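You operate a simulated robot arm through the tools that you are given. There is no shell and no other tool.

Carry out the task below with a simulated robot arm. There is one attempt and no reset: what you move stays moved.

JOB
Rub the burr off the cream brick with the rubbing block.
Fine: red clamp shut on it and fan on while you rub; block back, fan off and clamp open at the end. What is to be rubbed or washed off counts as gone when no trace of it is left.

It is judged by the outcome, as a careful person would: the job done as asked, and still so three seconds after it is handed in. It fails if anything else is knocked over, pushed out of place, dropped, spilled or broken.

ROBOT AND FRAMES
A 7-joint arm with a three-finger gripper, fixed in place. Base frame: the origin is on the floor under the middle of its stand, x ahead of it, y to its left, z up; the work surface is at about z = 860. Readings come in mm, rad, newtons and seconds.
It reaches about 1342 mm from its shoulder. Its first joint turns from -2.897 to 2.897 rad. Payload 2.69 kg.
The tool frame sits at the grasp point between the pads (the TCP): z along the fingers, y along the line on which they close. The tips reach 30 mm beyond it. The gripper opens to 128 mm; its body begins 117 mm behind the TCP.
Orientation is that of the tool frame in the base frame, as [roll, pitch, yaw] about the fixed x, y, z axes, in that order (R = Rz(yaw) Ry(pitch) Rx(roll)). With the fingers straight down and closing along the base's y, the tool's x points along the base's -x, its y along +y and its z along -z.

CONTROLS
- The arm moves only by the tool play_rows. Its argument "increments" is a list of rows, each a list of 7 numbers: the shift along the tool's x, y, z in cm, then the turn, a rotation vector about the tool's x, y, z in rad, then the finger opening in cm, from 0 to 12.8. In form: [[dx, dy, dz, wx, wy, wz, claw], ...]. A call has 1 to 20 rows; each row is the pose to reach, as a shift and turn from the pose commanded when the call began, along the tool's axes at that moment. A row lasts 0.2 s, in which the tool goes at most 50 mm and 0.15 rad; a call with a longer step from one row to the next is refused whole, and so is a gripper value outside its range. A pose out of reach is approached as far as the arm can. The call stops where the force on the tool passes 60 N (or 10 N more than at its start, if that is more) or the arm is blocked; 0.2 s more then pass. The fingers move at their own pace (about 127 mm/s each) and stop on an object; they squeeze with about 24 N. The grip force told is the motor's: it shows also when the fingers shut on nothing. Time passes only in rows, and 0.2 s behind the last, so rows that repeat a pose let the fingers close. It gives the time, the measured TCP pose, the force on the tool (base axes), the opening and the grip force at its end, in the units of the frame above (readings bear some noise), with the torque about the TCP (base axes, N m) and any sound that the robot's microphone picked up.
- Cameras (640 x 400 px; columns grow to the right, rows downward): "scene" is fixed at [214.2, -494.4, 1573.1]; the picture's right is [0.92, -0.39, 0.00], its down [-0.20, -0.46, -0.87] and it looks along [0.34, 0.80, -0.50] (base axes); focal length 248 px, centre (320, 200). "wrist" rides on the gripper at [58, 54, -131] in the tool frame; the picture's right is [-0.68, 0.74, 0.00], its down [-0.62, -0.57, -0.55] and it looks along [-0.40, -0.37, 0.84] (tool axes); focal length 234 px, centre (320, 200).
- get_image(camera): a new picture of that camera. No time passes.
- lift_body(by): moves the trunk up (or, below 0, down) by that many mm; the arm rides with it, the base frame stays. It gives what a move gives, with no picture.
- measure_at(camera, pixels): for up to 12 pixels [column, row] of the newest picture of that camera ("zoom" is the newest enlarged one), the place [x, y, z] in the base frame of the surface seen there, good to about 3 mm, but the place of the scene camera against the robot may be out by one fixed shift of up to 18 mm in any direction. No time passes.
- inspect(camera, box): a new picture of the part [left, top, right, bottom] of that camera's present view, enlarged. No time passes.
- close_job(): hands the job in; it is judged then, once.

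Open the gripper and draw the arm clear of the work before you hand the job in, unless the task says otherwise.

The tools are called after "Request:" as name(argument=value, ...) on one line, values as JSON. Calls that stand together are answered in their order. play_rows: Moves the arm, as the interface text tells. Its arguments: {"type":"object","properties":{"increments":{"type":"array"}},"required":["increments"]} The other tools are called the same way: lift_body (by) moves the trunk up or down; get_image (camera) takes a picture; measure_at (camera, pixels) gives the place of the surface under pixels of a picture; inspect (camera, box) takes an enlarged picture of a part of a camera's view; close_job () hands the job in.

At the start:

```text
clock: 0.0
ee_pos: [572.7, 362.1, 1508.9]
tool_rot: [-3.14, 0.0, 3.141]
ft_force: [0.0, -0.5, -0.4]
moment: [0.01, 0.02, -0.01]
width: 128.0
gripper_force: 0.0
trunk travel left (down, up): [-150.0, 200.0]
```

scene: 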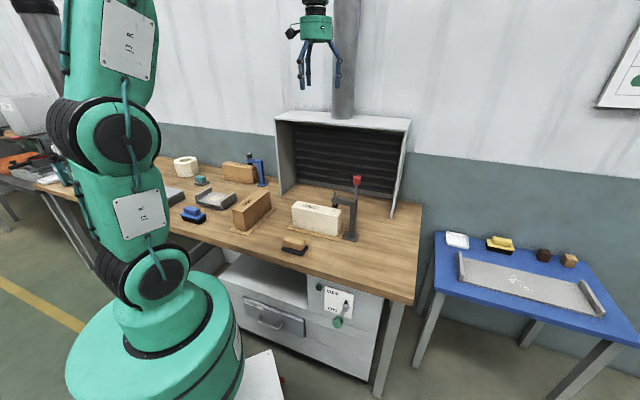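
wrist: 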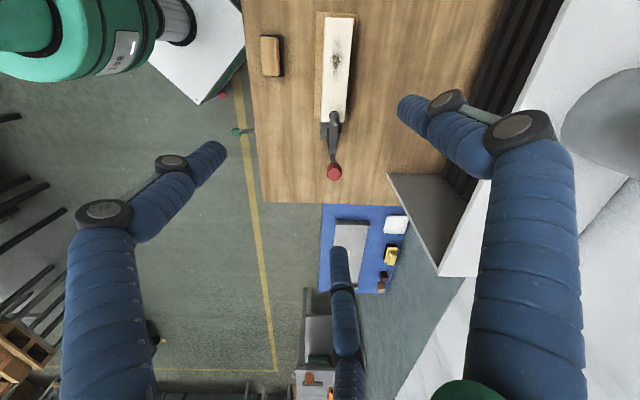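

The scene shows the cream brick near (317,215), the red-handled clamp near (352,205), a rubbing block near (294,245), and a switch on the cabinet near (340,305). I'll enlarge these areas to see details.

Request:
inspect(camera="scene", box=[260, 160, 420, 260])

Request:
inspect(camera="scene", box=[290, 260, 386, 340])

Request:
inspect(camera="scene", box=[150, 140, 290, 240])

Request:
inspect(camera="wrist", box=[230, 0, 400, 200])

```text
4.00 times, centred on (340, 210) of scene
```

zoom: 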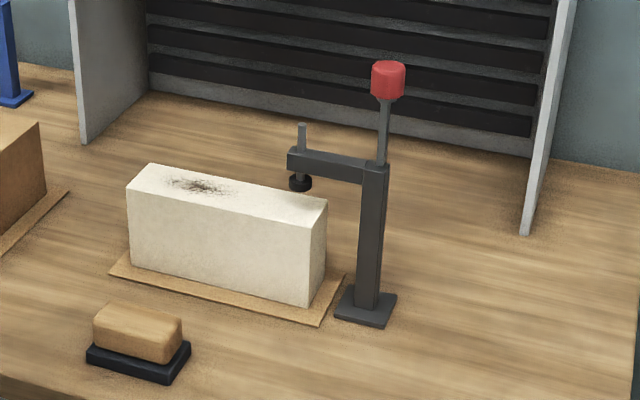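

```text
5.00 times, centred on (338, 300) of scene
```

zoom: 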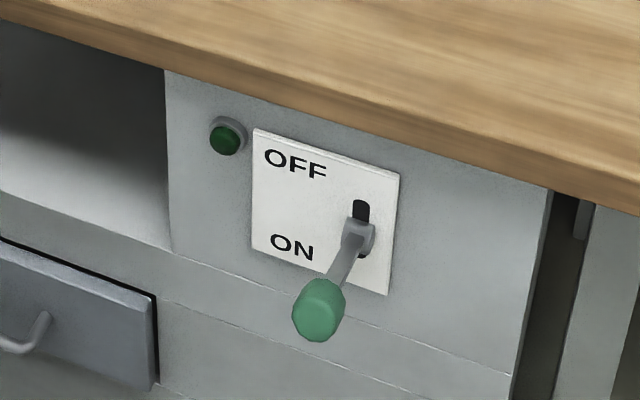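

```text
4.00 times, centred on (220, 190) of scene
```

zoom: 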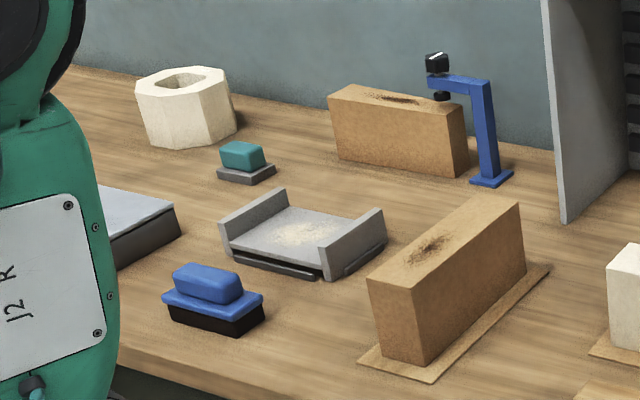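

```text
2.00 times, centred on (315, 100) of wrist
```

zoom: 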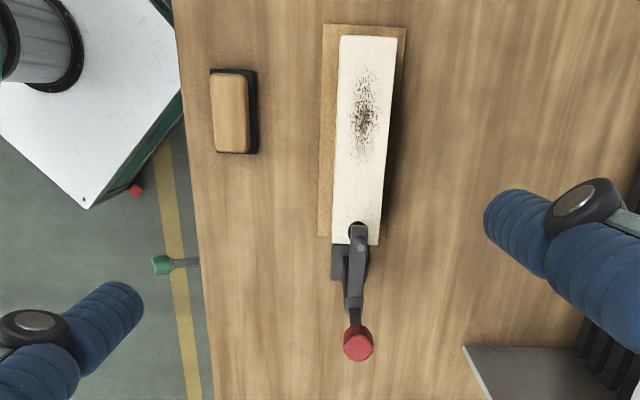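

I'll measure places of the brick, rubbing block, clamp and switch in the scene picture to get the layout.

Request:
get_image(camera="scene")

Request:
get_image(camera="wrist")

Request:
measure_at(camera="scene", pixels=[[297, 202], [341, 211], [308, 206], [337, 233], [293, 240], [288, 248], [357, 180], [355, 190], [335, 198], [352, 235], [333, 208], [300, 245]])

Request:
measure_at(camera="wrist", pixels=[[336, 60], [328, 20], [352, 20], [345, 120], [322, 120], [270, 55], [262, 37], [279, 75], [333, 172], [236, 131], [333, 130], [300, 150]])

Request:
inspect(camera="scene", box=[310, 275, 366, 335])

```text
taken
```

scene: 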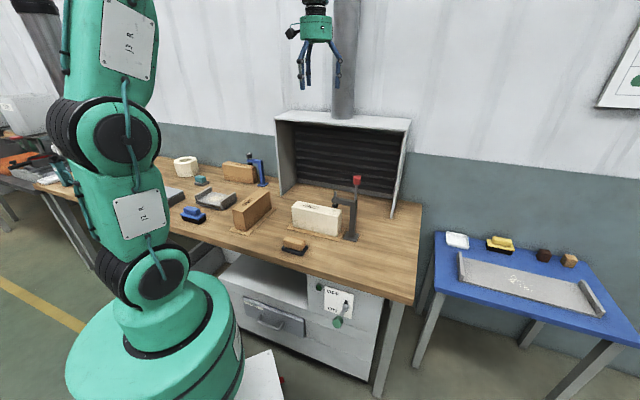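

```text
taken
```

wrist: 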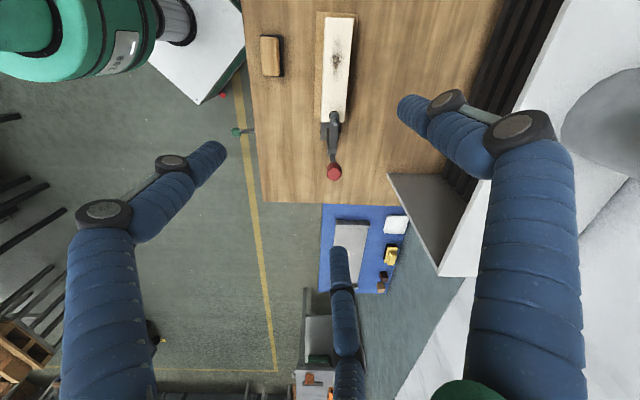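

```text
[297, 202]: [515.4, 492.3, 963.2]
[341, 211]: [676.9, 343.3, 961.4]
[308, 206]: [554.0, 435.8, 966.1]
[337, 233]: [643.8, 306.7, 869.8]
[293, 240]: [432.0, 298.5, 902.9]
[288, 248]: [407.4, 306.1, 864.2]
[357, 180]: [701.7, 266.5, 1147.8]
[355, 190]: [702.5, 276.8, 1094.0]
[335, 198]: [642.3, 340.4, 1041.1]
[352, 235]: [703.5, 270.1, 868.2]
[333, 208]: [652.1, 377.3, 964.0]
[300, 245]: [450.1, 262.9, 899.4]
```

```text
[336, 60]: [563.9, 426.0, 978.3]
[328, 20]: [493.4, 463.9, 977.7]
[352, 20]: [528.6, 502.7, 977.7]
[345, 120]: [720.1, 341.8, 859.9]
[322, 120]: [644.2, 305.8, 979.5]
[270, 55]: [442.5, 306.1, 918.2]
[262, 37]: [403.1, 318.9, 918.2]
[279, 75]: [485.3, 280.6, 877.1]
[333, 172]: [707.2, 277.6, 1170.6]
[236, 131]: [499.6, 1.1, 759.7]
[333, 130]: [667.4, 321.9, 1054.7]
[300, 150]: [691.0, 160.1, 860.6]
```

```text
6.67 times, centred on (338, 305) of scene
```

zoom: 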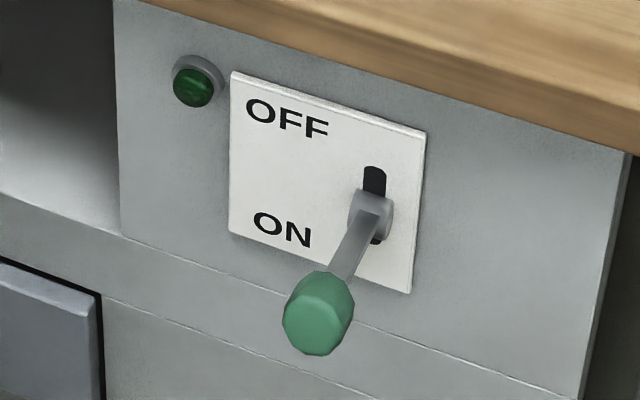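

The lever knob is near (318,310) in the zoom and its hub at (370,215). I'll measure points on the lever and panel with the zoom.

Request:
measure_at(camera="zoom", pixels=[[318, 318], [310, 285], [345, 250], [375, 210], [374, 175], [380, 243], [240, 80], [420, 135], [235, 230], [408, 290], [193, 87], [300, 60]])

Request:
inspect(camera="wrist", box=[215, 100, 275, 160])

```text
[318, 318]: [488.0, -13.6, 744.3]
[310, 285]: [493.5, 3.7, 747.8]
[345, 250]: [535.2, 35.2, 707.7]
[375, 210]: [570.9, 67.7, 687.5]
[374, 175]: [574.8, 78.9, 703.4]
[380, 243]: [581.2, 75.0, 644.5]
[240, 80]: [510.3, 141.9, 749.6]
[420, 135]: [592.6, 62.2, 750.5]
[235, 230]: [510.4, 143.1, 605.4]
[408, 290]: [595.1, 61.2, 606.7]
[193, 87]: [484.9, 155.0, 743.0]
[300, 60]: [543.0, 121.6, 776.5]
```

```text
6.67 times, centred on (245, 130) of wrist
```

zoom: 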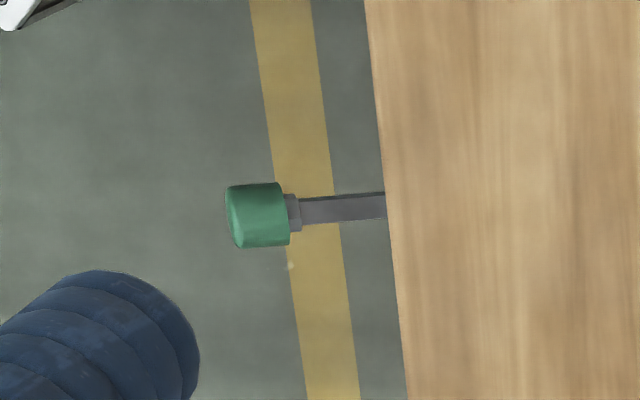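

The lever's hub sits near z≈685 and the knob near z≈745-760, so it stands up at OFF. Now I'll zoom on the candidate tools and the clamp to identify them.

Request:
inspect(camera="scene", box=[276, 230, 316, 258])

Request:
inspect(camera="scene", box=[170, 170, 230, 230])

Request:
inspect(camera="scene", box=[430, 220, 620, 320])

Request:
inspect(camera="scene", box=[322, 165, 372, 245])

```text
14.29 times, centred on (296, 244) of scene
```

zoom: 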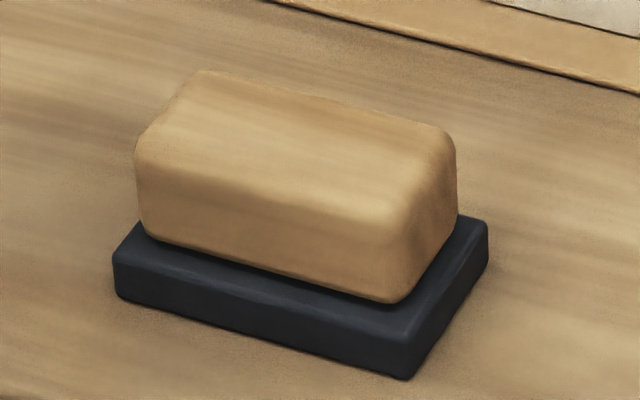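

```text
6.67 times, centred on (200, 200) of scene
```

zoom: 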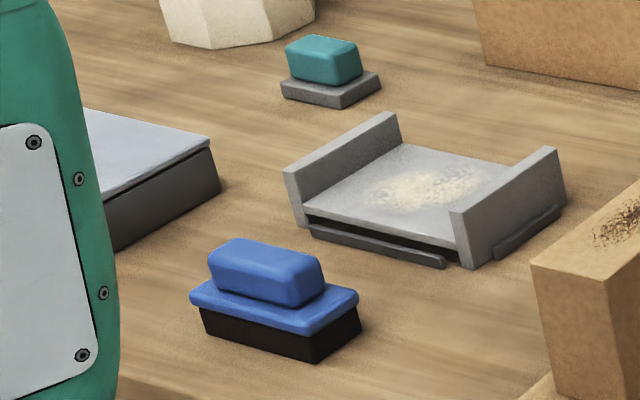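

```text
3.37 times, centred on (525, 270) of scene
```

zoom: 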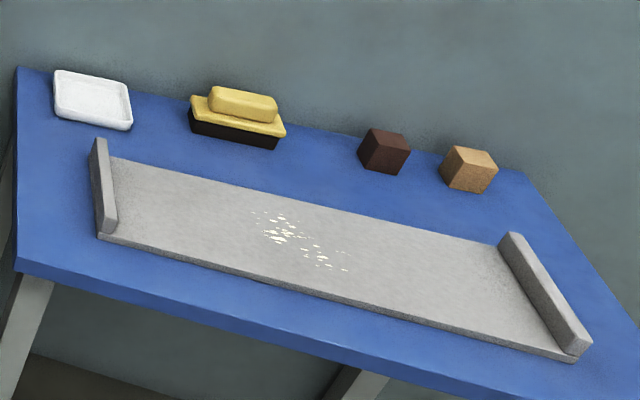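

```text
5.00 times, centred on (347, 205) of scene
```

zoom: 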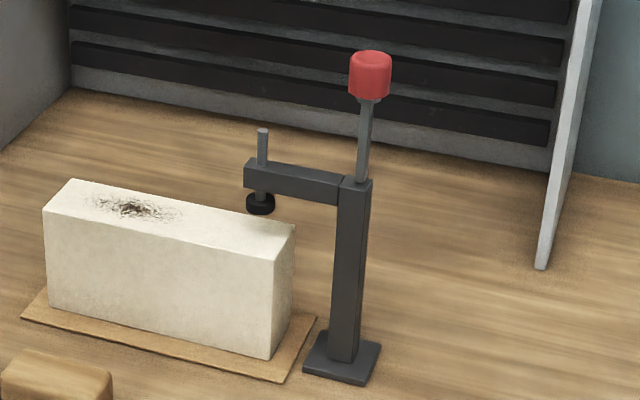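

I'll zoom closely on the teal item to compare it with the tan block.

Request:
inspect(camera="scene", box=[190, 168, 220, 192])

Request:
measure_at(camera="zoom", pixels=[[250, 150], [380, 150], [320, 100], [330, 200], [200, 240], [330, 290], [430, 210]])

Request:
inspect(camera="scene", box=[276, 230, 316, 258])

```text
16.00 times, centred on (205, 180) of scene
```

zoom: 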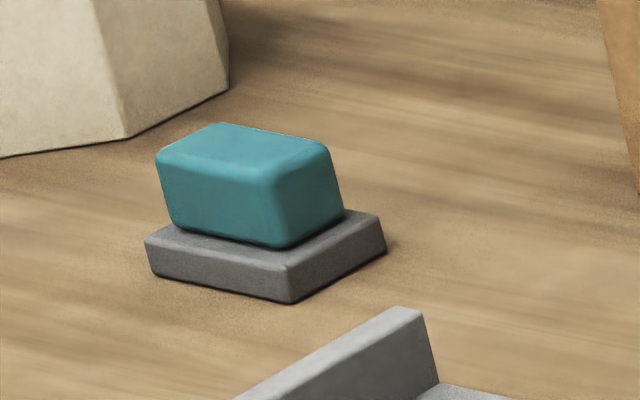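

```text
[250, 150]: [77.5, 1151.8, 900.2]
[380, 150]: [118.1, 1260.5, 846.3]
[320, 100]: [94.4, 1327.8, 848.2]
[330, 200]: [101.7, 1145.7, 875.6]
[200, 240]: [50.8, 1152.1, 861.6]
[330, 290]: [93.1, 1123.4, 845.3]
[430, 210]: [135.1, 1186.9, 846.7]
```

```text
14.29 times, centred on (296, 244) of scene
```

zoom: 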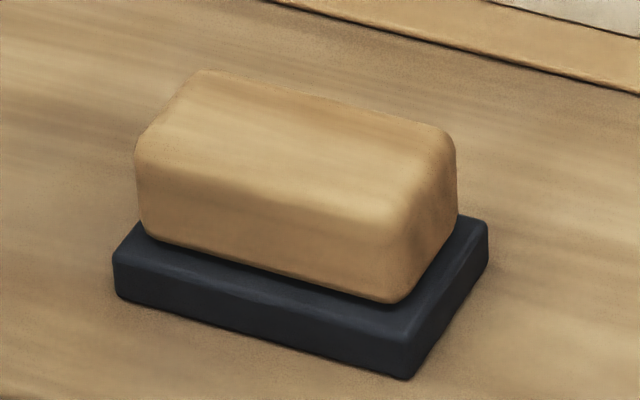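

The tan block with the dark pad sits by the cream brick, so it's the rubbing block. I'll measure its corners in this zoom, then the clamp.

Request:
measure_at(camera="zoom", pixels=[[205, 78], [145, 145], [445, 145], [385, 225], [290, 150], [120, 262], [408, 340], [480, 232], [145, 215], [385, 290], [408, 372], [115, 292]])

Request:
inspect(camera="wrist", box=[250, 20, 300, 90])

Request:
measure_at(camera="zoom", pixels=[[100, 150], [200, 150], [300, 150], [150, 250], [250, 250], [150, 350], [250, 350], [200, 200]])

```text
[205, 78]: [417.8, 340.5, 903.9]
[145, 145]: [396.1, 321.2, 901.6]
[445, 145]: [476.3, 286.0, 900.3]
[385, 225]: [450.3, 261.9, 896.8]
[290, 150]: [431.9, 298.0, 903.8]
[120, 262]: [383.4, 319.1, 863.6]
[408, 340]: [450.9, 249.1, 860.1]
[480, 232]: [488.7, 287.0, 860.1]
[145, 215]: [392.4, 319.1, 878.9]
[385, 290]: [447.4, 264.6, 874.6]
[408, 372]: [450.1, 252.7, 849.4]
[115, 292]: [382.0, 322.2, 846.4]
```

```text
5.71 times, centred on (275, 55) of wrist
```

zoom: 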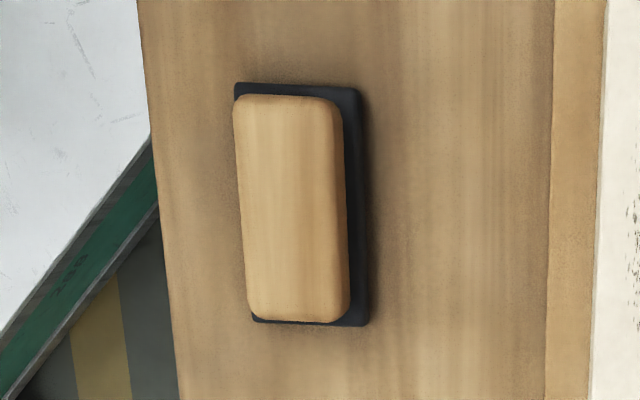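

```text
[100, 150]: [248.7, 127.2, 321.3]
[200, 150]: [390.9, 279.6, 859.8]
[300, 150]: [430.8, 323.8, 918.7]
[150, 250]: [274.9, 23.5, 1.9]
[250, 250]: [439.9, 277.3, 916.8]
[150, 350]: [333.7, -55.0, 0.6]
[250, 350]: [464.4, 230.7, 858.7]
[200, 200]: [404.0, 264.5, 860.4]
```

The block's top is z≈918 with the pad about 17 mm thick, and its long axis is parallel to the bench. Next I'll zoom hard on the clamp's hinge and plunger to understand how it shuts.

Request:
inspect(camera="scene", box=[328, 170, 368, 215])

Request:
measure_at(camera="zoom", pixels=[[385, 60], [372, 150], [355, 190], [300, 200], [230, 190], [180, 185], [195, 140], [190, 230], [195, 260], [340, 210], [370, 205], [350, 300]])

Request:
inspect(camera="wrist", box=[310, 90, 360, 190])

```text
8.89 times, centred on (348, 192) of scene
```

zoom: 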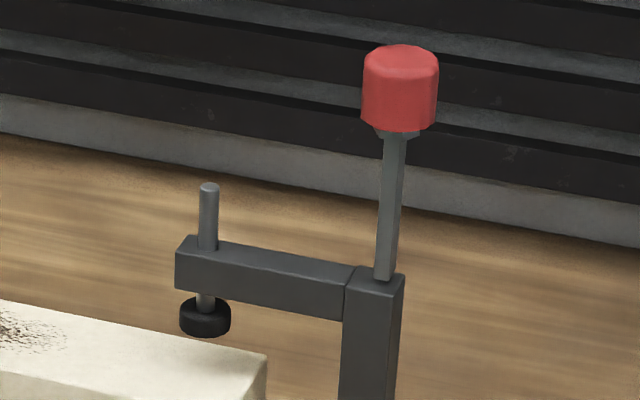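

```text
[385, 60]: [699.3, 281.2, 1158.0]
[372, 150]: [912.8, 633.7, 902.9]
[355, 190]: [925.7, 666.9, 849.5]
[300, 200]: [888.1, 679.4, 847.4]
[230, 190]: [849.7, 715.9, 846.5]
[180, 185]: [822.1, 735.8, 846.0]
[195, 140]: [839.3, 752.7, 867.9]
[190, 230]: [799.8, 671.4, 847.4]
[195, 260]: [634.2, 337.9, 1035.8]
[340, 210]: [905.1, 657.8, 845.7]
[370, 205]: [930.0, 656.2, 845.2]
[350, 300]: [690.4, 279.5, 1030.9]
```

```text
4.00 times, centred on (335, 140) of wrist
```

zoom: 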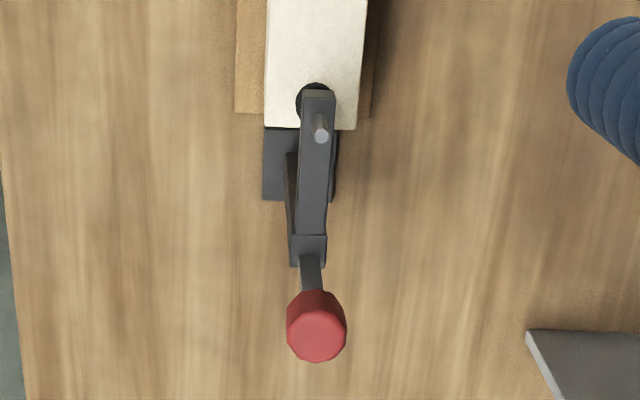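

The handle stands nearly upright on the post; I need a closer look. I'll move the tool down and sideways over free space at the back of the brick (well above everything) so the wrist camera sees the clamp at about 400 mm.

Request:
play_rows(increments=[[-1.1, 1.3, 4.3, 0, 0, 0, 12.8], [-2.2, 2.6, 8.6, 0, 0, 0, 12.8], [-3.3, 3.9, 12.9, 0, 0, 0, 12.8], [-4.5, 5.2, 17.2, 0, 0, 0, 12.8], [-5.6, 6.5, 21.5, 0, 0, 0, 12.8], [-6.7, 7.8, 25.9, 0, 0, 0, 12.8], [-6.7, 7.8, 25.9, 0, 0, 0, 12.8]])

Request:
get_image(camera="wrist")

Request:
inspect(camera="wrist", box=[200, 130, 340, 300])

```text
clock: 1.6
ee_pos: [644.0, 438.7, 1249.0]
tool_rot: [3.14, 0.0, -3.141]
ft_force: [0.7, 0.6, 0.1]
moment: [-0.04, 0.08, -0.01]
width: 127.9
gripper_force: 0.0
trunk travel left (down, up): [-150.0, 200.0]
```

```text
taken
```

wrist: 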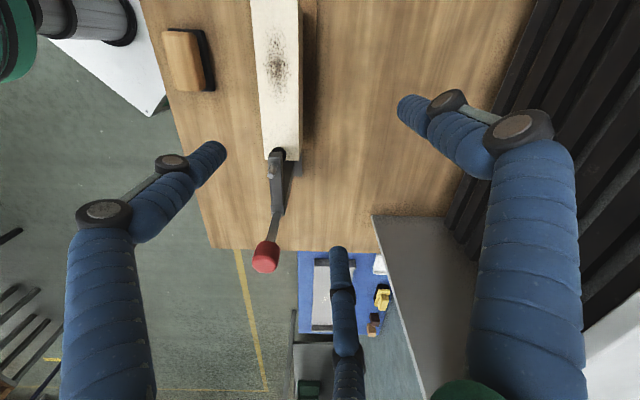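

```text
2.35 times, centred on (270, 215) of wrist
```

zoom: 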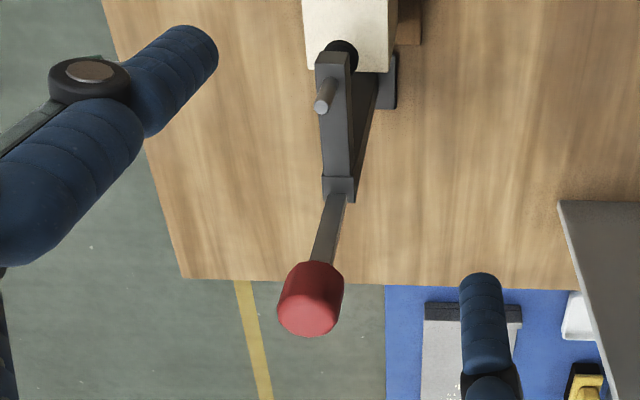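

I can see the handle rod from above. I'll measure points on the rod, knob, arm and plunger for the exact geometry.

Request:
inspect(camera="wrist", box=[240, 140, 310, 280])

Request:
measure_at(camera="wrist", pixels=[[274, 225], [278, 212], [272, 235], [266, 256], [262, 245], [281, 208], [277, 180], [272, 155], [271, 172], [266, 100], [255, 155], [297, 155]])

Request:
measure_at(camera="wrist", pixels=[[278, 66], [258, 75], [299, 75], [259, 140], [298, 140], [184, 55], [170, 40], [196, 35], [183, 85], [203, 83], [285, 195], [279, 152]])

```text
2.86 times, centred on (275, 210) of wrist
```

zoom: 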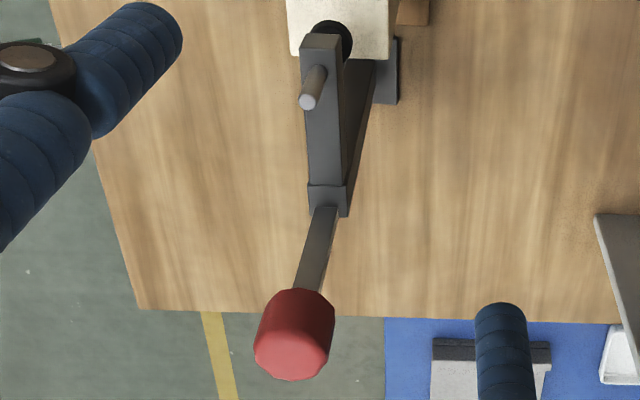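

```text
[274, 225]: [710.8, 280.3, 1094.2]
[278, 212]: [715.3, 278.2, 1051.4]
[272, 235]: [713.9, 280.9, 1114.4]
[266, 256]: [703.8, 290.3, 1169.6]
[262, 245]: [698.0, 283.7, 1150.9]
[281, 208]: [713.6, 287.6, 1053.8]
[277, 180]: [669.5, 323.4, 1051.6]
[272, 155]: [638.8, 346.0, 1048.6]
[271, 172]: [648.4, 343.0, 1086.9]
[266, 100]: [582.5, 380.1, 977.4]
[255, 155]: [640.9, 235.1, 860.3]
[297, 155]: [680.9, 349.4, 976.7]
```

```text
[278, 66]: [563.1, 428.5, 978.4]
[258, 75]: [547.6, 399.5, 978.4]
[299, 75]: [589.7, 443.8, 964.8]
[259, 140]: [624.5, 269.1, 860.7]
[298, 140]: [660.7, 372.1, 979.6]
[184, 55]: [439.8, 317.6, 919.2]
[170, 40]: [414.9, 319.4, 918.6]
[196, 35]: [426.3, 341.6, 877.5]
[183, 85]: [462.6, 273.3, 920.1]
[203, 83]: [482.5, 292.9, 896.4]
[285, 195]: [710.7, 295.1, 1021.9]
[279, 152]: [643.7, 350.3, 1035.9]
```

The rod is upright and its pivot is near (712,280,1050). I'll measure the knob's outline more exactly before approaching it.

Request:
inspect(camera="wrist", box=[245, 230, 290, 280])

Request:
measure_at(camera="wrist", pixels=[[265, 261], [262, 261], [269, 261], [265, 266], [265, 269], [258, 262], [274, 261], [266, 252], [259, 250], [275, 250], [267, 244], [270, 241]])

```text
8.00 times, centred on (268, 255) of wrist
```

zoom: 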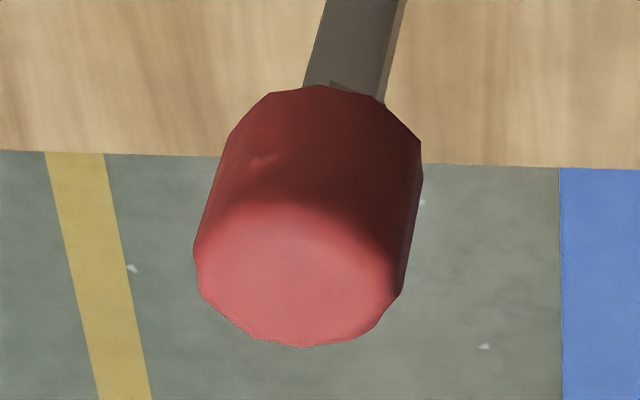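

```text
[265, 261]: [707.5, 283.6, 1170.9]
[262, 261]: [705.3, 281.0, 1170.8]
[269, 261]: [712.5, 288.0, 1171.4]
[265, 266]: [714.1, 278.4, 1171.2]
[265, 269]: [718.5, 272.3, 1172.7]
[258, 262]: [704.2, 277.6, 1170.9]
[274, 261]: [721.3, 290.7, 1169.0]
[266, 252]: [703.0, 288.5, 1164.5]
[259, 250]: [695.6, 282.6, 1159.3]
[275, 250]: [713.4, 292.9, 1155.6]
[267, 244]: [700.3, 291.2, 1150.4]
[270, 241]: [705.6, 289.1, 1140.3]
```

The knob's top centre is about (712,280,1171). Before gripping anything I'll check how the three fingers close, by half closing them here in free air.

Request:
play_rows(increments=[[0, 0, 0, 0, 0, 0, 4.0], [0, 0, 0, 0, 0, 0, 4.0], [0, 0, 0, 0, 0, 0, 4.0], [0, 0, 0, 0, 0, 0, 4.0]])

Request:
get_image(camera="wrist")

Request:
inspect(camera="scene", box=[280, 40, 420, 200])

```text
clock: 2.6
ee_pos: [643.7, 439.0, 1249.2]
tool_rot: [3.141, -0.001, 3.141]
ft_force: [0.9, 0.1, -0.2]
moment: [0.02, -0.02, -0.02]
width: 39.9
gripper_force: 0.0
trunk travel left (down, up): [-150.0, 200.0]
```

```text
taken
```

wrist: 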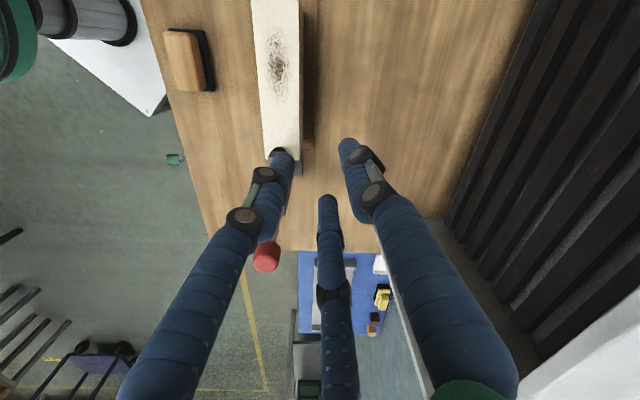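

```text
2.50 times, centred on (350, 120) of scene
```

zoom: 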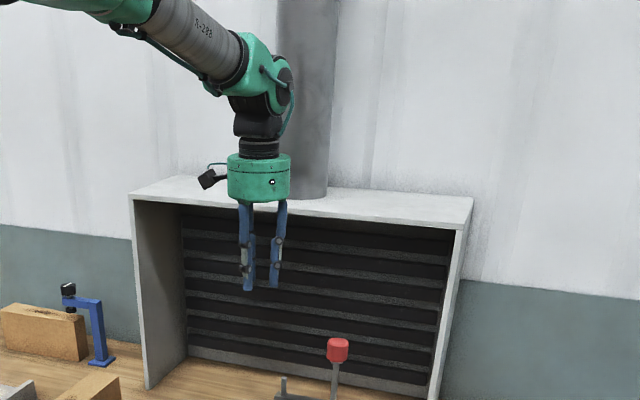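

The fingers close radially at 120° (three‑jaw), which suits gripping the round red knob from above. I'll move over the knob at (712,280), turning the tool 0.785 rad so tool y lies across the bench, staying at z≈1249.

Request:
play_rows(increments=[[-1.14, -2.65, 0, 0, 0, 0.131, 9.0], [-2.28, -5.3, 0, 0, 0, 0.262, 9.0], [-3.42, -7.95, 0, 0, 0, 0.393, 9.0], [-4.56, -10.6, 0, 0, 0, 0.524, 9.0], [-5.7, -13.25, 0, 0, 0, 0.655, 9.0], [-6.84, -15.9, 0, 0, 0, 0.785, 9.0], [-6.84, -15.9, 0, 0, 0, 0.785, 9.0], [-6.84, -15.9, 0, 0, 0, 0.785, 9.0]])

Request:
get_image(camera="wrist")

Request:
get_image(camera="scene")

```text
clock: 4.4
ee_pos: [708.6, 282.8, 1249.2]
tool_rot: [3.141, 0.0, 2.354]
ft_force: [0.0, -0.4, -0.3]
moment: [0.02, 0.0, -0.01]
width: 90.2
gripper_force: 0.0
trunk travel left (down, up): [-150.0, 200.0]
```

```text
taken
```

wrist: 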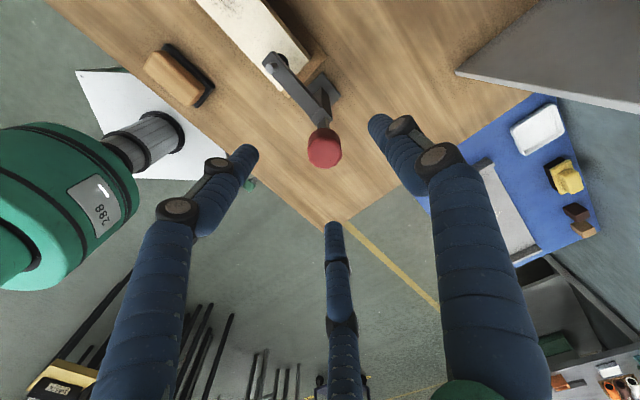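

```text
taken
```

scene: 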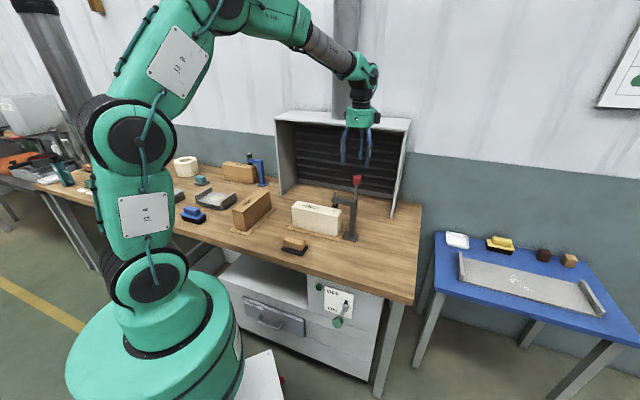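

The knob is at (324,148) in the wrist view. I'll measure its top again from this pose, along with the plunger, to fine-tune the approach.

Request:
measure_at(camera="wrist", pixels=[[325, 155], [315, 155], [335, 155], [325, 163], [325, 145], [311, 150], [339, 150], [326, 120], [272, 65], [300, 90], [322, 115], [275, 75]])

Request:
inspect(camera="wrist", box=[250, 40, 360, 180])

```text
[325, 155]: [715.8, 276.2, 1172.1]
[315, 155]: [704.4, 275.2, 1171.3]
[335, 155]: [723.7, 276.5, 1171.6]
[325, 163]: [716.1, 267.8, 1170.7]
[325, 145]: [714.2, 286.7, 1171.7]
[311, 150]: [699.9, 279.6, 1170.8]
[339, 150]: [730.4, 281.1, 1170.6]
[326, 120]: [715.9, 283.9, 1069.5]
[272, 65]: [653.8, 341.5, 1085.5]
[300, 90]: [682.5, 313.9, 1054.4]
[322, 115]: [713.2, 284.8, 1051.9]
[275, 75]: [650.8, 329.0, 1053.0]
```

```text
2.86 times, centred on (305, 110) of wrist
```

zoom: 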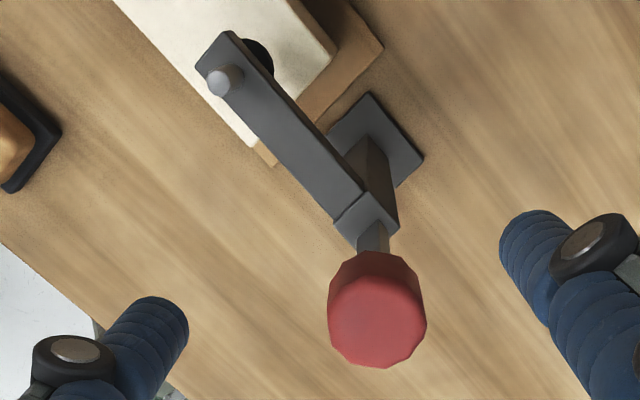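

The knob centre is about (715,279) with top z 1171. I'll descend to TCP z≈1150 with the fingers open around it.

Request:
play_rows(increments=[[-0.69, 0.15, 3.0, 0, 0, 0, 9.0], [-0.69, 0.15, 6.0, 0, 0, 0, 9.0], [-0.69, 0.15, 8.5, 0, 0, 0, 9.0], [-0.69, 0.15, 9.9, 0, 0, 0, 9.0], [-0.69, 0.15, 9.9, 0, 0, 0, 9.0]])

Request:
get_image(camera="wrist")

Request:
inspect(camera="scene", box=[310, 130, 410, 250])

```text
clock: 5.6
ee_pos: [715.4, 276.3, 1150.3]
tool_rot: [-3.141, 0.001, 2.356]
ft_force: [0.8, 0.5, -0.1]
moment: [0.02, 0.01, 0.01]
width: 90.1
gripper_force: 0.0
trunk travel left (down, up): [-150.0, 200.0]
```

```text
taken
```

wrist: 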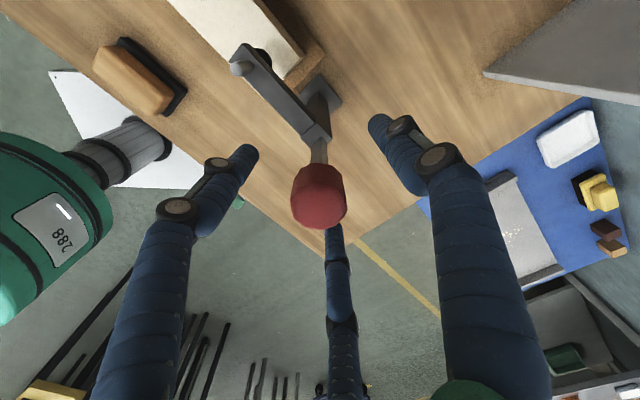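

```text
3.33 times, centred on (360, 190) of scene
```

zoom: 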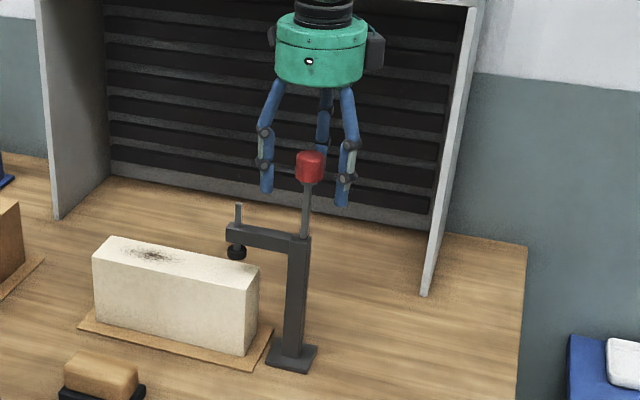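

The fingers surround the knob at (318,195). I'll verify its centre relative to the TCP before closing.

Request:
measure_at(camera="wrist", pixels=[[320, 200], [300, 200], [340, 200], [320, 185], [320, 215], [345, 205], [293, 205], [320, 225]])

```text
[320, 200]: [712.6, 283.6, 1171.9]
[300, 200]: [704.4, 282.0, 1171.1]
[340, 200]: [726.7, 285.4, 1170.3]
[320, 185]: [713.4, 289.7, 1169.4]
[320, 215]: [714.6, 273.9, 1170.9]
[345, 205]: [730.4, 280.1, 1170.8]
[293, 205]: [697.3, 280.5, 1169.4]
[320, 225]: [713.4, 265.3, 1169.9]
```

The knob centre is (714,279), about 3 mm off the TCP; I'll correct that and close on the knob.

Request:
play_rows(increments=[[0.28, 0.1, 0, 0, 0, 0, 9.0], [0.28, 0.1, 0, 0, 0, 0, 6.0], [0.28, 0.1, 0, 0, 0, 0, 4.0], [0.28, 0.1, 0, 0, 0, 0, 2.5], [0.28, 0.1, 0, 0, 0, 0, 2.5], [0.28, 0.1, 0, 0, 0, 0, 2.5]])

Request:
get_image(camera="wrist")

```text
clock: 7.0
ee_pos: [712.6, 278.7, 1150.5]
tool_rot: [3.141, 0.0, 2.356]
ft_force: [3.3, -16.4, 0.2]
moment: [-0.11, -0.03, -0.01]
width: 36.3
gripper_force: 8.7
trunk travel left (down, up): [-150.0, 200.0]
```

```text
taken
```

wrist: 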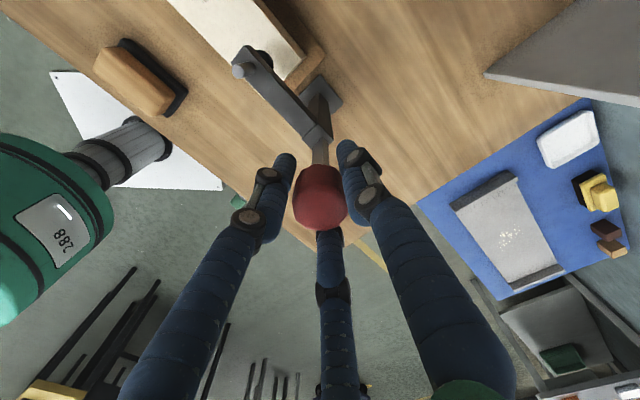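

The grip is on the knob (width 36 mm), with a small side load of 16 N. I'll feel the handle's free direction: first a small shift of 6 mm away from the brick (tool −x).

Request:
play_rows(increments=[[-0.3, 0, 0, 0, 0, 0, 2.5], [-0.6, 0, 0, 0, 0, 0, 2.5], [-0.9, 0, 0, 0, 0, 0, 2.5], [-0.9, 0, 0, 0, 0, 0, 2.5]])

Request:
inspect(camera="scene", box=[320, 160, 380, 220])

```text
clock: 8.0
ee_pos: [718.9, 274.3, 1151.2]
tool_rot: [3.141, 0.001, 2.357]
ft_force: [-8.8, 3.0, -0.8]
moment: [0.35, 0.12, -0.07]
width: 36.4
gripper_force: 8.6
trunk travel left (down, up): [-150.0, 200.0]
```

```text
6.67 times, centred on (350, 190) of scene
```

zoom: 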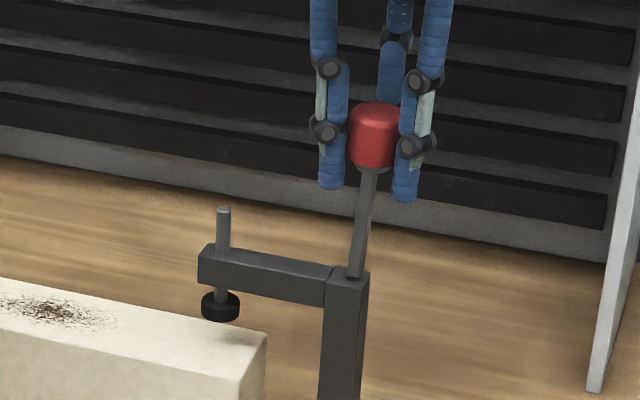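

The force along the handle direction went from +14 to −8 N over 7.6 mm. I'll go on another 10 mm the same way to see whether the load climbs or the handle yields.

Request:
play_rows(increments=[[-0.5, 0, 0, 0, 0, 0, 2.5], [-1.0, 0, 0.05, 0, 0, 0, 2.5], [-1.0, 0, 0.05, 0, 0, 0, 2.5]])

Request:
inspect(camera="scene", box=[320, 160, 380, 220])

```text
clock: 8.8
ee_pos: [725.5, 265.7, 1151.1]
tool_rot: [-3.141, 0.001, 2.357]
ft_force: [-11.8, -4.3, 0.9]
moment: [0.16, 0.24, 0.05]
width: 38.1
gripper_force: 9.8
trunk travel left (down, up): [-150.0, 200.0]
```

```text
6.67 times, centred on (350, 190) of scene
```

zoom: 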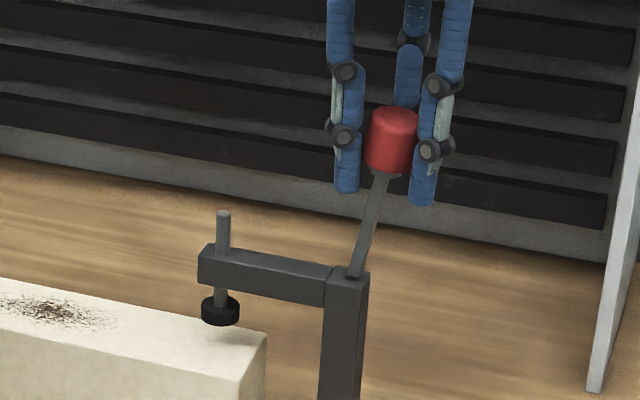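

The handle yields and leans away from the brick, and the plunger has begun to drop. I'll follow the arc about a pivot near z≈1050, tilting the tool with the handle to about 20°.

Request:
play_rows(increments=[[-0.57, 0, 0.27, 0, 0.12, 0, 2.5], [-1.14, 0, 0.42, 0, 0.24, 0, 2.5], [-1.69, 0, 0.61, 0, 0.35, 0, 2.5], [-1.69, 0, 0.61, 0, 0.35, 0, 2.5]])

Request:
inspect(camera="scene", box=[310, 130, 400, 240])

```text
clock: 9.8
ee_pos: [738.4, 253.8, 1144.3]
tool_rot: [3.14, -0.352, 2.356]
ft_force: [-3.4, -2.4, 0.4]
moment: [0.14, 0.03, -0.06]
width: 35.7
gripper_force: 8.0
trunk travel left (down, up): [-150.0, 200.0]
```

```text
3.64 times, centred on (355, 185) of scene
```

zoom: 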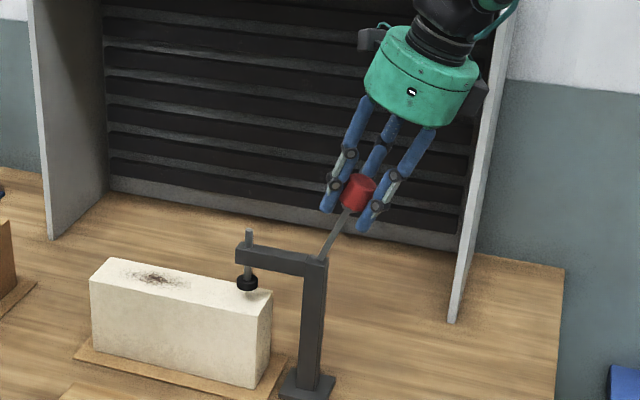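

Forces are low (4 N) and the plunger is dropping toward the brick. I'll continue the arc by another 0.26 rad.

Request:
play_rows(increments=[[-0.66, 0, 0.02, 0, 0.065, 0, 2.5], [-1.31, 0, 0.085, 0, 0.13, 0, 2.5], [-1.96, 0, 0.19, 0, 0.195, 0, 2.5], [-2.6, 0, 0.34, 0, 0.26, 0, 2.5], [-2.6, 0, 0.34, 0, 0.26, 0, 2.5]])

Request:
inspect(camera="scene", box=[310, 130, 400, 240])

Request:
get_image(camera="wrist")

```text
clock: 11.0
ee_pos: [753.7, 237.3, 1131.4]
tool_rot: [-3.141, -0.612, 2.357]
ft_force: [-2.8, 0.2, -1.1]
moment: [0.23, 0.08, -0.15]
width: 35.1
gripper_force: 7.3
trunk travel left (down, up): [-150.0, 200.0]
```

```text
3.64 times, centred on (355, 185) of scene
```

zoom: 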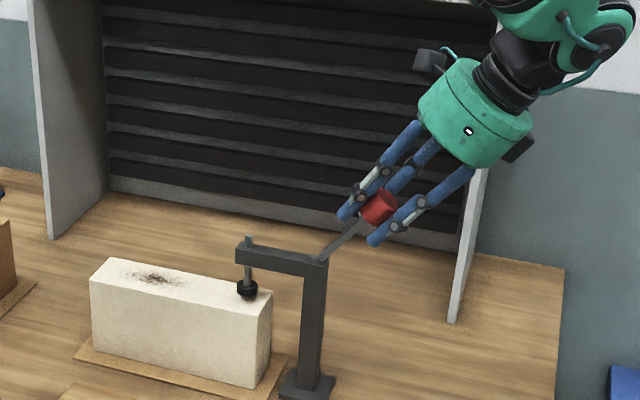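

```text
taken
```

wrist: 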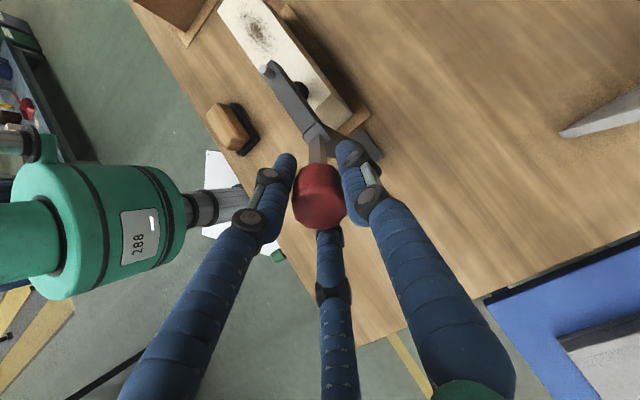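

The arc fits well (pivot z≈1050, R≈100) with only 3 N. I'll continue by 0.39 rad.

Request:
play_rows(increments=[[-0.65, 0, 0.02, 0, 0.065, 0, 2.5], [-1.3, 0, 0.085, 0, 0.13, 0, 2.5], [-1.94, 0, 0.19, 0, 0.195, 0, 2.5], [-2.57, 0, 0.34, 0, 0.26, 0, 2.5], [-3.19, 0, 0.52, 0, 0.325, 0, 2.5], [-3.8, 0, 0.75, 0, 0.39, 0, 2.5], [-3.8, 0, 0.75, 0, 0.39, 0, 2.5]])

Request:
inspect(camera="scene", box=[310, 130, 400, 240])

Request:
get_image(camera="scene")

```text
clock: 12.6
ee_pos: [774.6, 219.6, 1105.5]
tool_rot: [3.139, -1.0, 2.357]
ft_force: [-7.0, 2.8, 3.9]
moment: [0.13, 0.16, -0.09]
width: 36.0
gripper_force: 8.0
trunk travel left (down, up): [-150.0, 200.0]
```

```text
3.64 times, centred on (355, 185) of scene
```

zoom: 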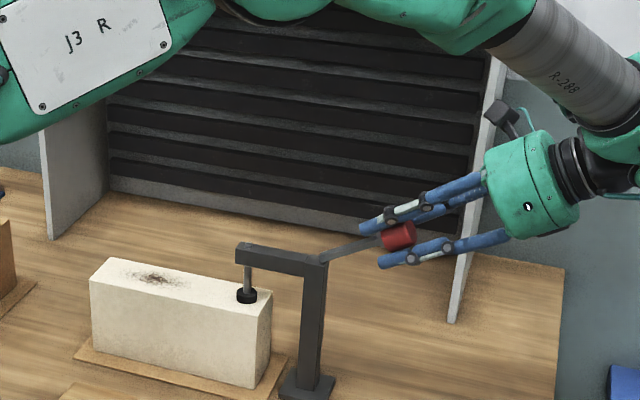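

```text
taken
```

scene: 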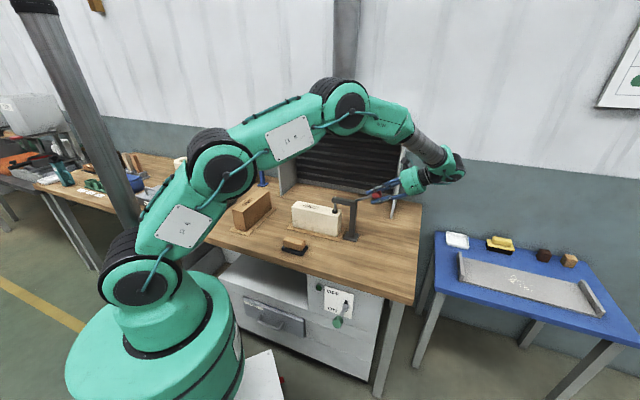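

The plunger foot is at or near the brick's top. I'll inspect it closely before going further.

Request:
inspect(camera="scene", box=[328, 190, 364, 220])

Request:
measure_at(camera="zoom", pixels=[[170, 60], [150, 215], [150, 240], [120, 80], [300, 110]])

```text
13.33 times, centred on (346, 205) of scene
```

zoom: 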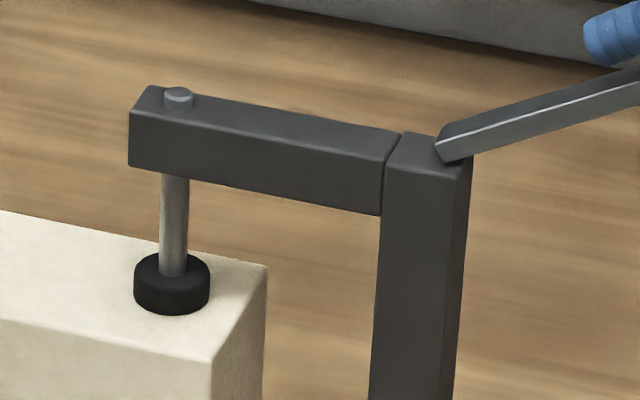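

```text
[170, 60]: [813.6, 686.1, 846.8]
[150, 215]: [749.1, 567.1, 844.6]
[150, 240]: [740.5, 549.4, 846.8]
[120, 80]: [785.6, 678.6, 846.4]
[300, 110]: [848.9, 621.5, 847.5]
```

Now I'll measure the foot and brick top on this zoom to see if it's touching.

Request:
measure_at(camera="zoom", pixels=[[150, 275], [170, 300], [170, 310], [120, 310], [230, 300], [172, 325], [180, 93], [300, 150], [430, 230]])

```text
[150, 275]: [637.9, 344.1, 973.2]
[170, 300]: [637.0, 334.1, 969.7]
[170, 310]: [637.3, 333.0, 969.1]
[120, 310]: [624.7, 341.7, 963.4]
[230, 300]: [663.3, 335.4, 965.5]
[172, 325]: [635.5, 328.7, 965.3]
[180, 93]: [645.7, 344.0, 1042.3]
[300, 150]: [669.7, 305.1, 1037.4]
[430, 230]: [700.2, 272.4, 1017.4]
```

The foot is at the brick surface within measuring error. I'll continue the throw in small steps to find where the handle stops or clicks.

Request:
play_rows(increments=[[-0.5, 0, 0.01, 0, 0.05, 0, 2.5], [-1.0, 0, 0.05, 0, 0.1, 0, 2.5], [-1.5, 0, 0.11, 0, 0.15, 0, 2.5], [-1.5, 0, 0.11, 0, 0.15, 0, 2.5]])

Request:
inspect(camera="scene", box=[328, 185, 400, 235])

```text
clock: 13.6
ee_pos: [777.6, 212.6, 1092.1]
tool_rot: [3.138, -1.149, 2.361]
ft_force: [-25.9, -6.7, 30.6]
moment: [0.12, -0.23, 0.09]
width: 52.7
gripper_force: 20.5
trunk travel left (down, up): [-150.0, 200.0]
```

```text
8.00 times, centred on (364, 210) of scene
```

zoom: 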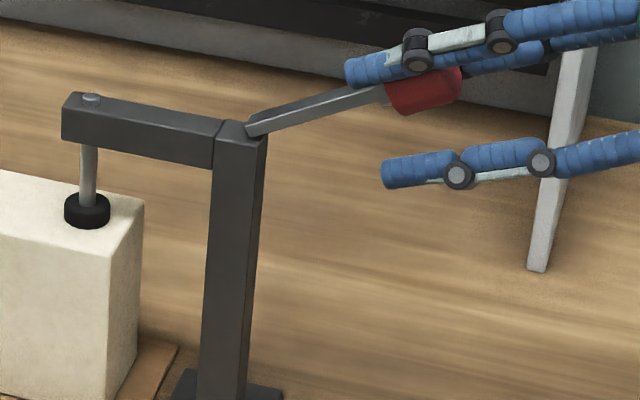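

The handle has hit its stop (reaction ≈40 N, fingers spread), so the clamp is at full throw near 58°. I'll back off to the previous pose and then open the fingers.

Request:
play_rows(increments=[[0.75, 0, 0.03, 0, -0.075, 0, 4.0], [1.4, 0, 0.1, 0, -0.14, 0, 6.0], [1.4, 0, 0.1, 0, -0.14, 0, 9.0], [1.4, 0, 0.1, 0, -0.14, 0, 9.0]])

Request:
inspect(camera="scene", box=[328, 185, 400, 235])

```text
clock: 14.6
ee_pos: [773.8, 219.6, 1101.7]
tool_rot: [-3.141, -1.012, 2.354]
ft_force: [-0.1, -0.6, 0.2]
moment: [0.02, 0.0, 0.0]
width: 90.3
gripper_force: 0.1
trunk travel left (down, up): [-150.0, 200.0]
```

```text
8.00 times, centred on (364, 210) of scene
```

zoom: 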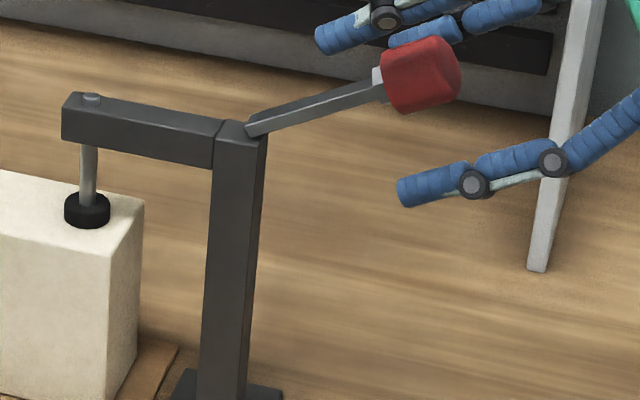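

The handle stays down and the foot stays on the brick. I'll withdraw straight back along the tool axis to clear the knob.

Request:
play_rows(increments=[[0, 0, -3, 0, 0, 0, 9.0], [0, 0, -7, 0, 0, 0, 9.0], [0, 0, -11, 0, 0, 0, 9.0], [0, 0, -11, 0, 0, 0, 9.0]])

Request:
inspect(camera="scene", box=[310, 130, 430, 240])

```text
clock: 15.6
ee_pos: [840.9, 151.2, 1162.5]
tool_rot: [-3.141, -1.01, 2.357]
ft_force: [-0.1, -0.5, 0.5]
moment: [0.03, 0.02, -0.01]
width: 90.1
gripper_force: 0.1
trunk travel left (down, up): [-150.0, 200.0]
```

```text
3.64 times, centred on (370, 185) of scene
```

zoom: 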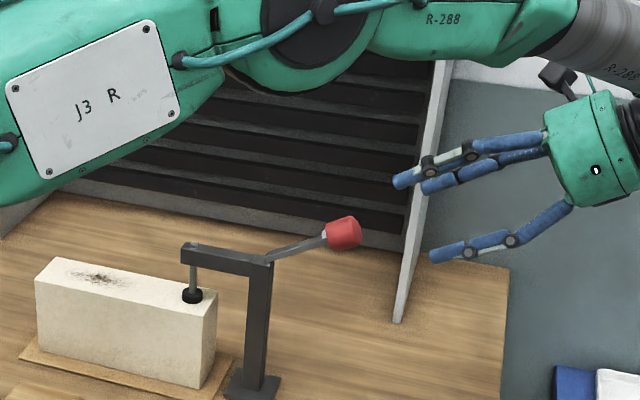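

The clamp holds with the hand away. Next is the fan lever under the bench edge; I'll take fresh pictures and measure the lever, table edge and my own arm's joints to plan the approach.

Request:
get_image(camera="scene")

Request:
measure_at(camera="scene", pixels=[[336, 322], [338, 318], [343, 308], [346, 303], [330, 276], [360, 285], [390, 294], [310, 270], [150, 275], [185, 225], [222, 167], [345, 105]])

Request:
measure_at(camera="scene", pixels=[[445, 165], [410, 180], [200, 330], [262, 365], [280, 385], [240, 340], [255, 312], [300, 330], [390, 300], [325, 287], [350, 290], [320, 282]])

```text
taken
```

scene: 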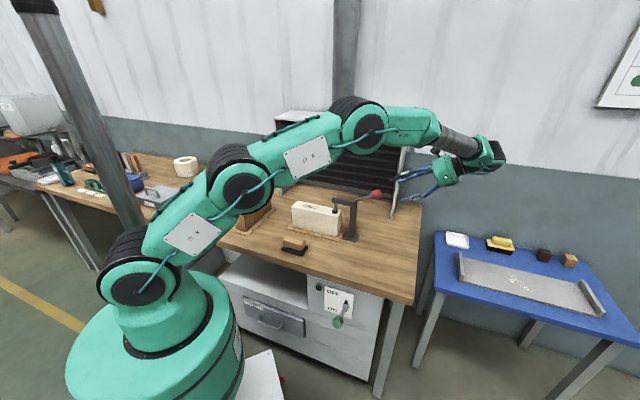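

```text
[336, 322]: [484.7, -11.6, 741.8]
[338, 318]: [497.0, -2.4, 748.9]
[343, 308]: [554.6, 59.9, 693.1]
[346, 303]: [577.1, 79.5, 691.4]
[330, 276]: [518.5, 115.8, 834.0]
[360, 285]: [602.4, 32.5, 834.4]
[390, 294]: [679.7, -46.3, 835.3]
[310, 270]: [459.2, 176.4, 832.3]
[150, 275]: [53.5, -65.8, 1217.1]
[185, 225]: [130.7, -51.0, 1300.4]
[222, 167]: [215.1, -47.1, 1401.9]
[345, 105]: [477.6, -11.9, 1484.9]
```

```text
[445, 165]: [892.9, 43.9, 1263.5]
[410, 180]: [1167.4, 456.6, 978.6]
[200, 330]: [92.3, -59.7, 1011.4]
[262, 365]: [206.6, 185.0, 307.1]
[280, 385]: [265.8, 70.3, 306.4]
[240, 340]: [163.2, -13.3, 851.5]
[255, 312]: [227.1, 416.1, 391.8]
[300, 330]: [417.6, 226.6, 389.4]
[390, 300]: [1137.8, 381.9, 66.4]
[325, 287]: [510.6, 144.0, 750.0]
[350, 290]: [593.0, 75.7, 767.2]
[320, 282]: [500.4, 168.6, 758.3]
```

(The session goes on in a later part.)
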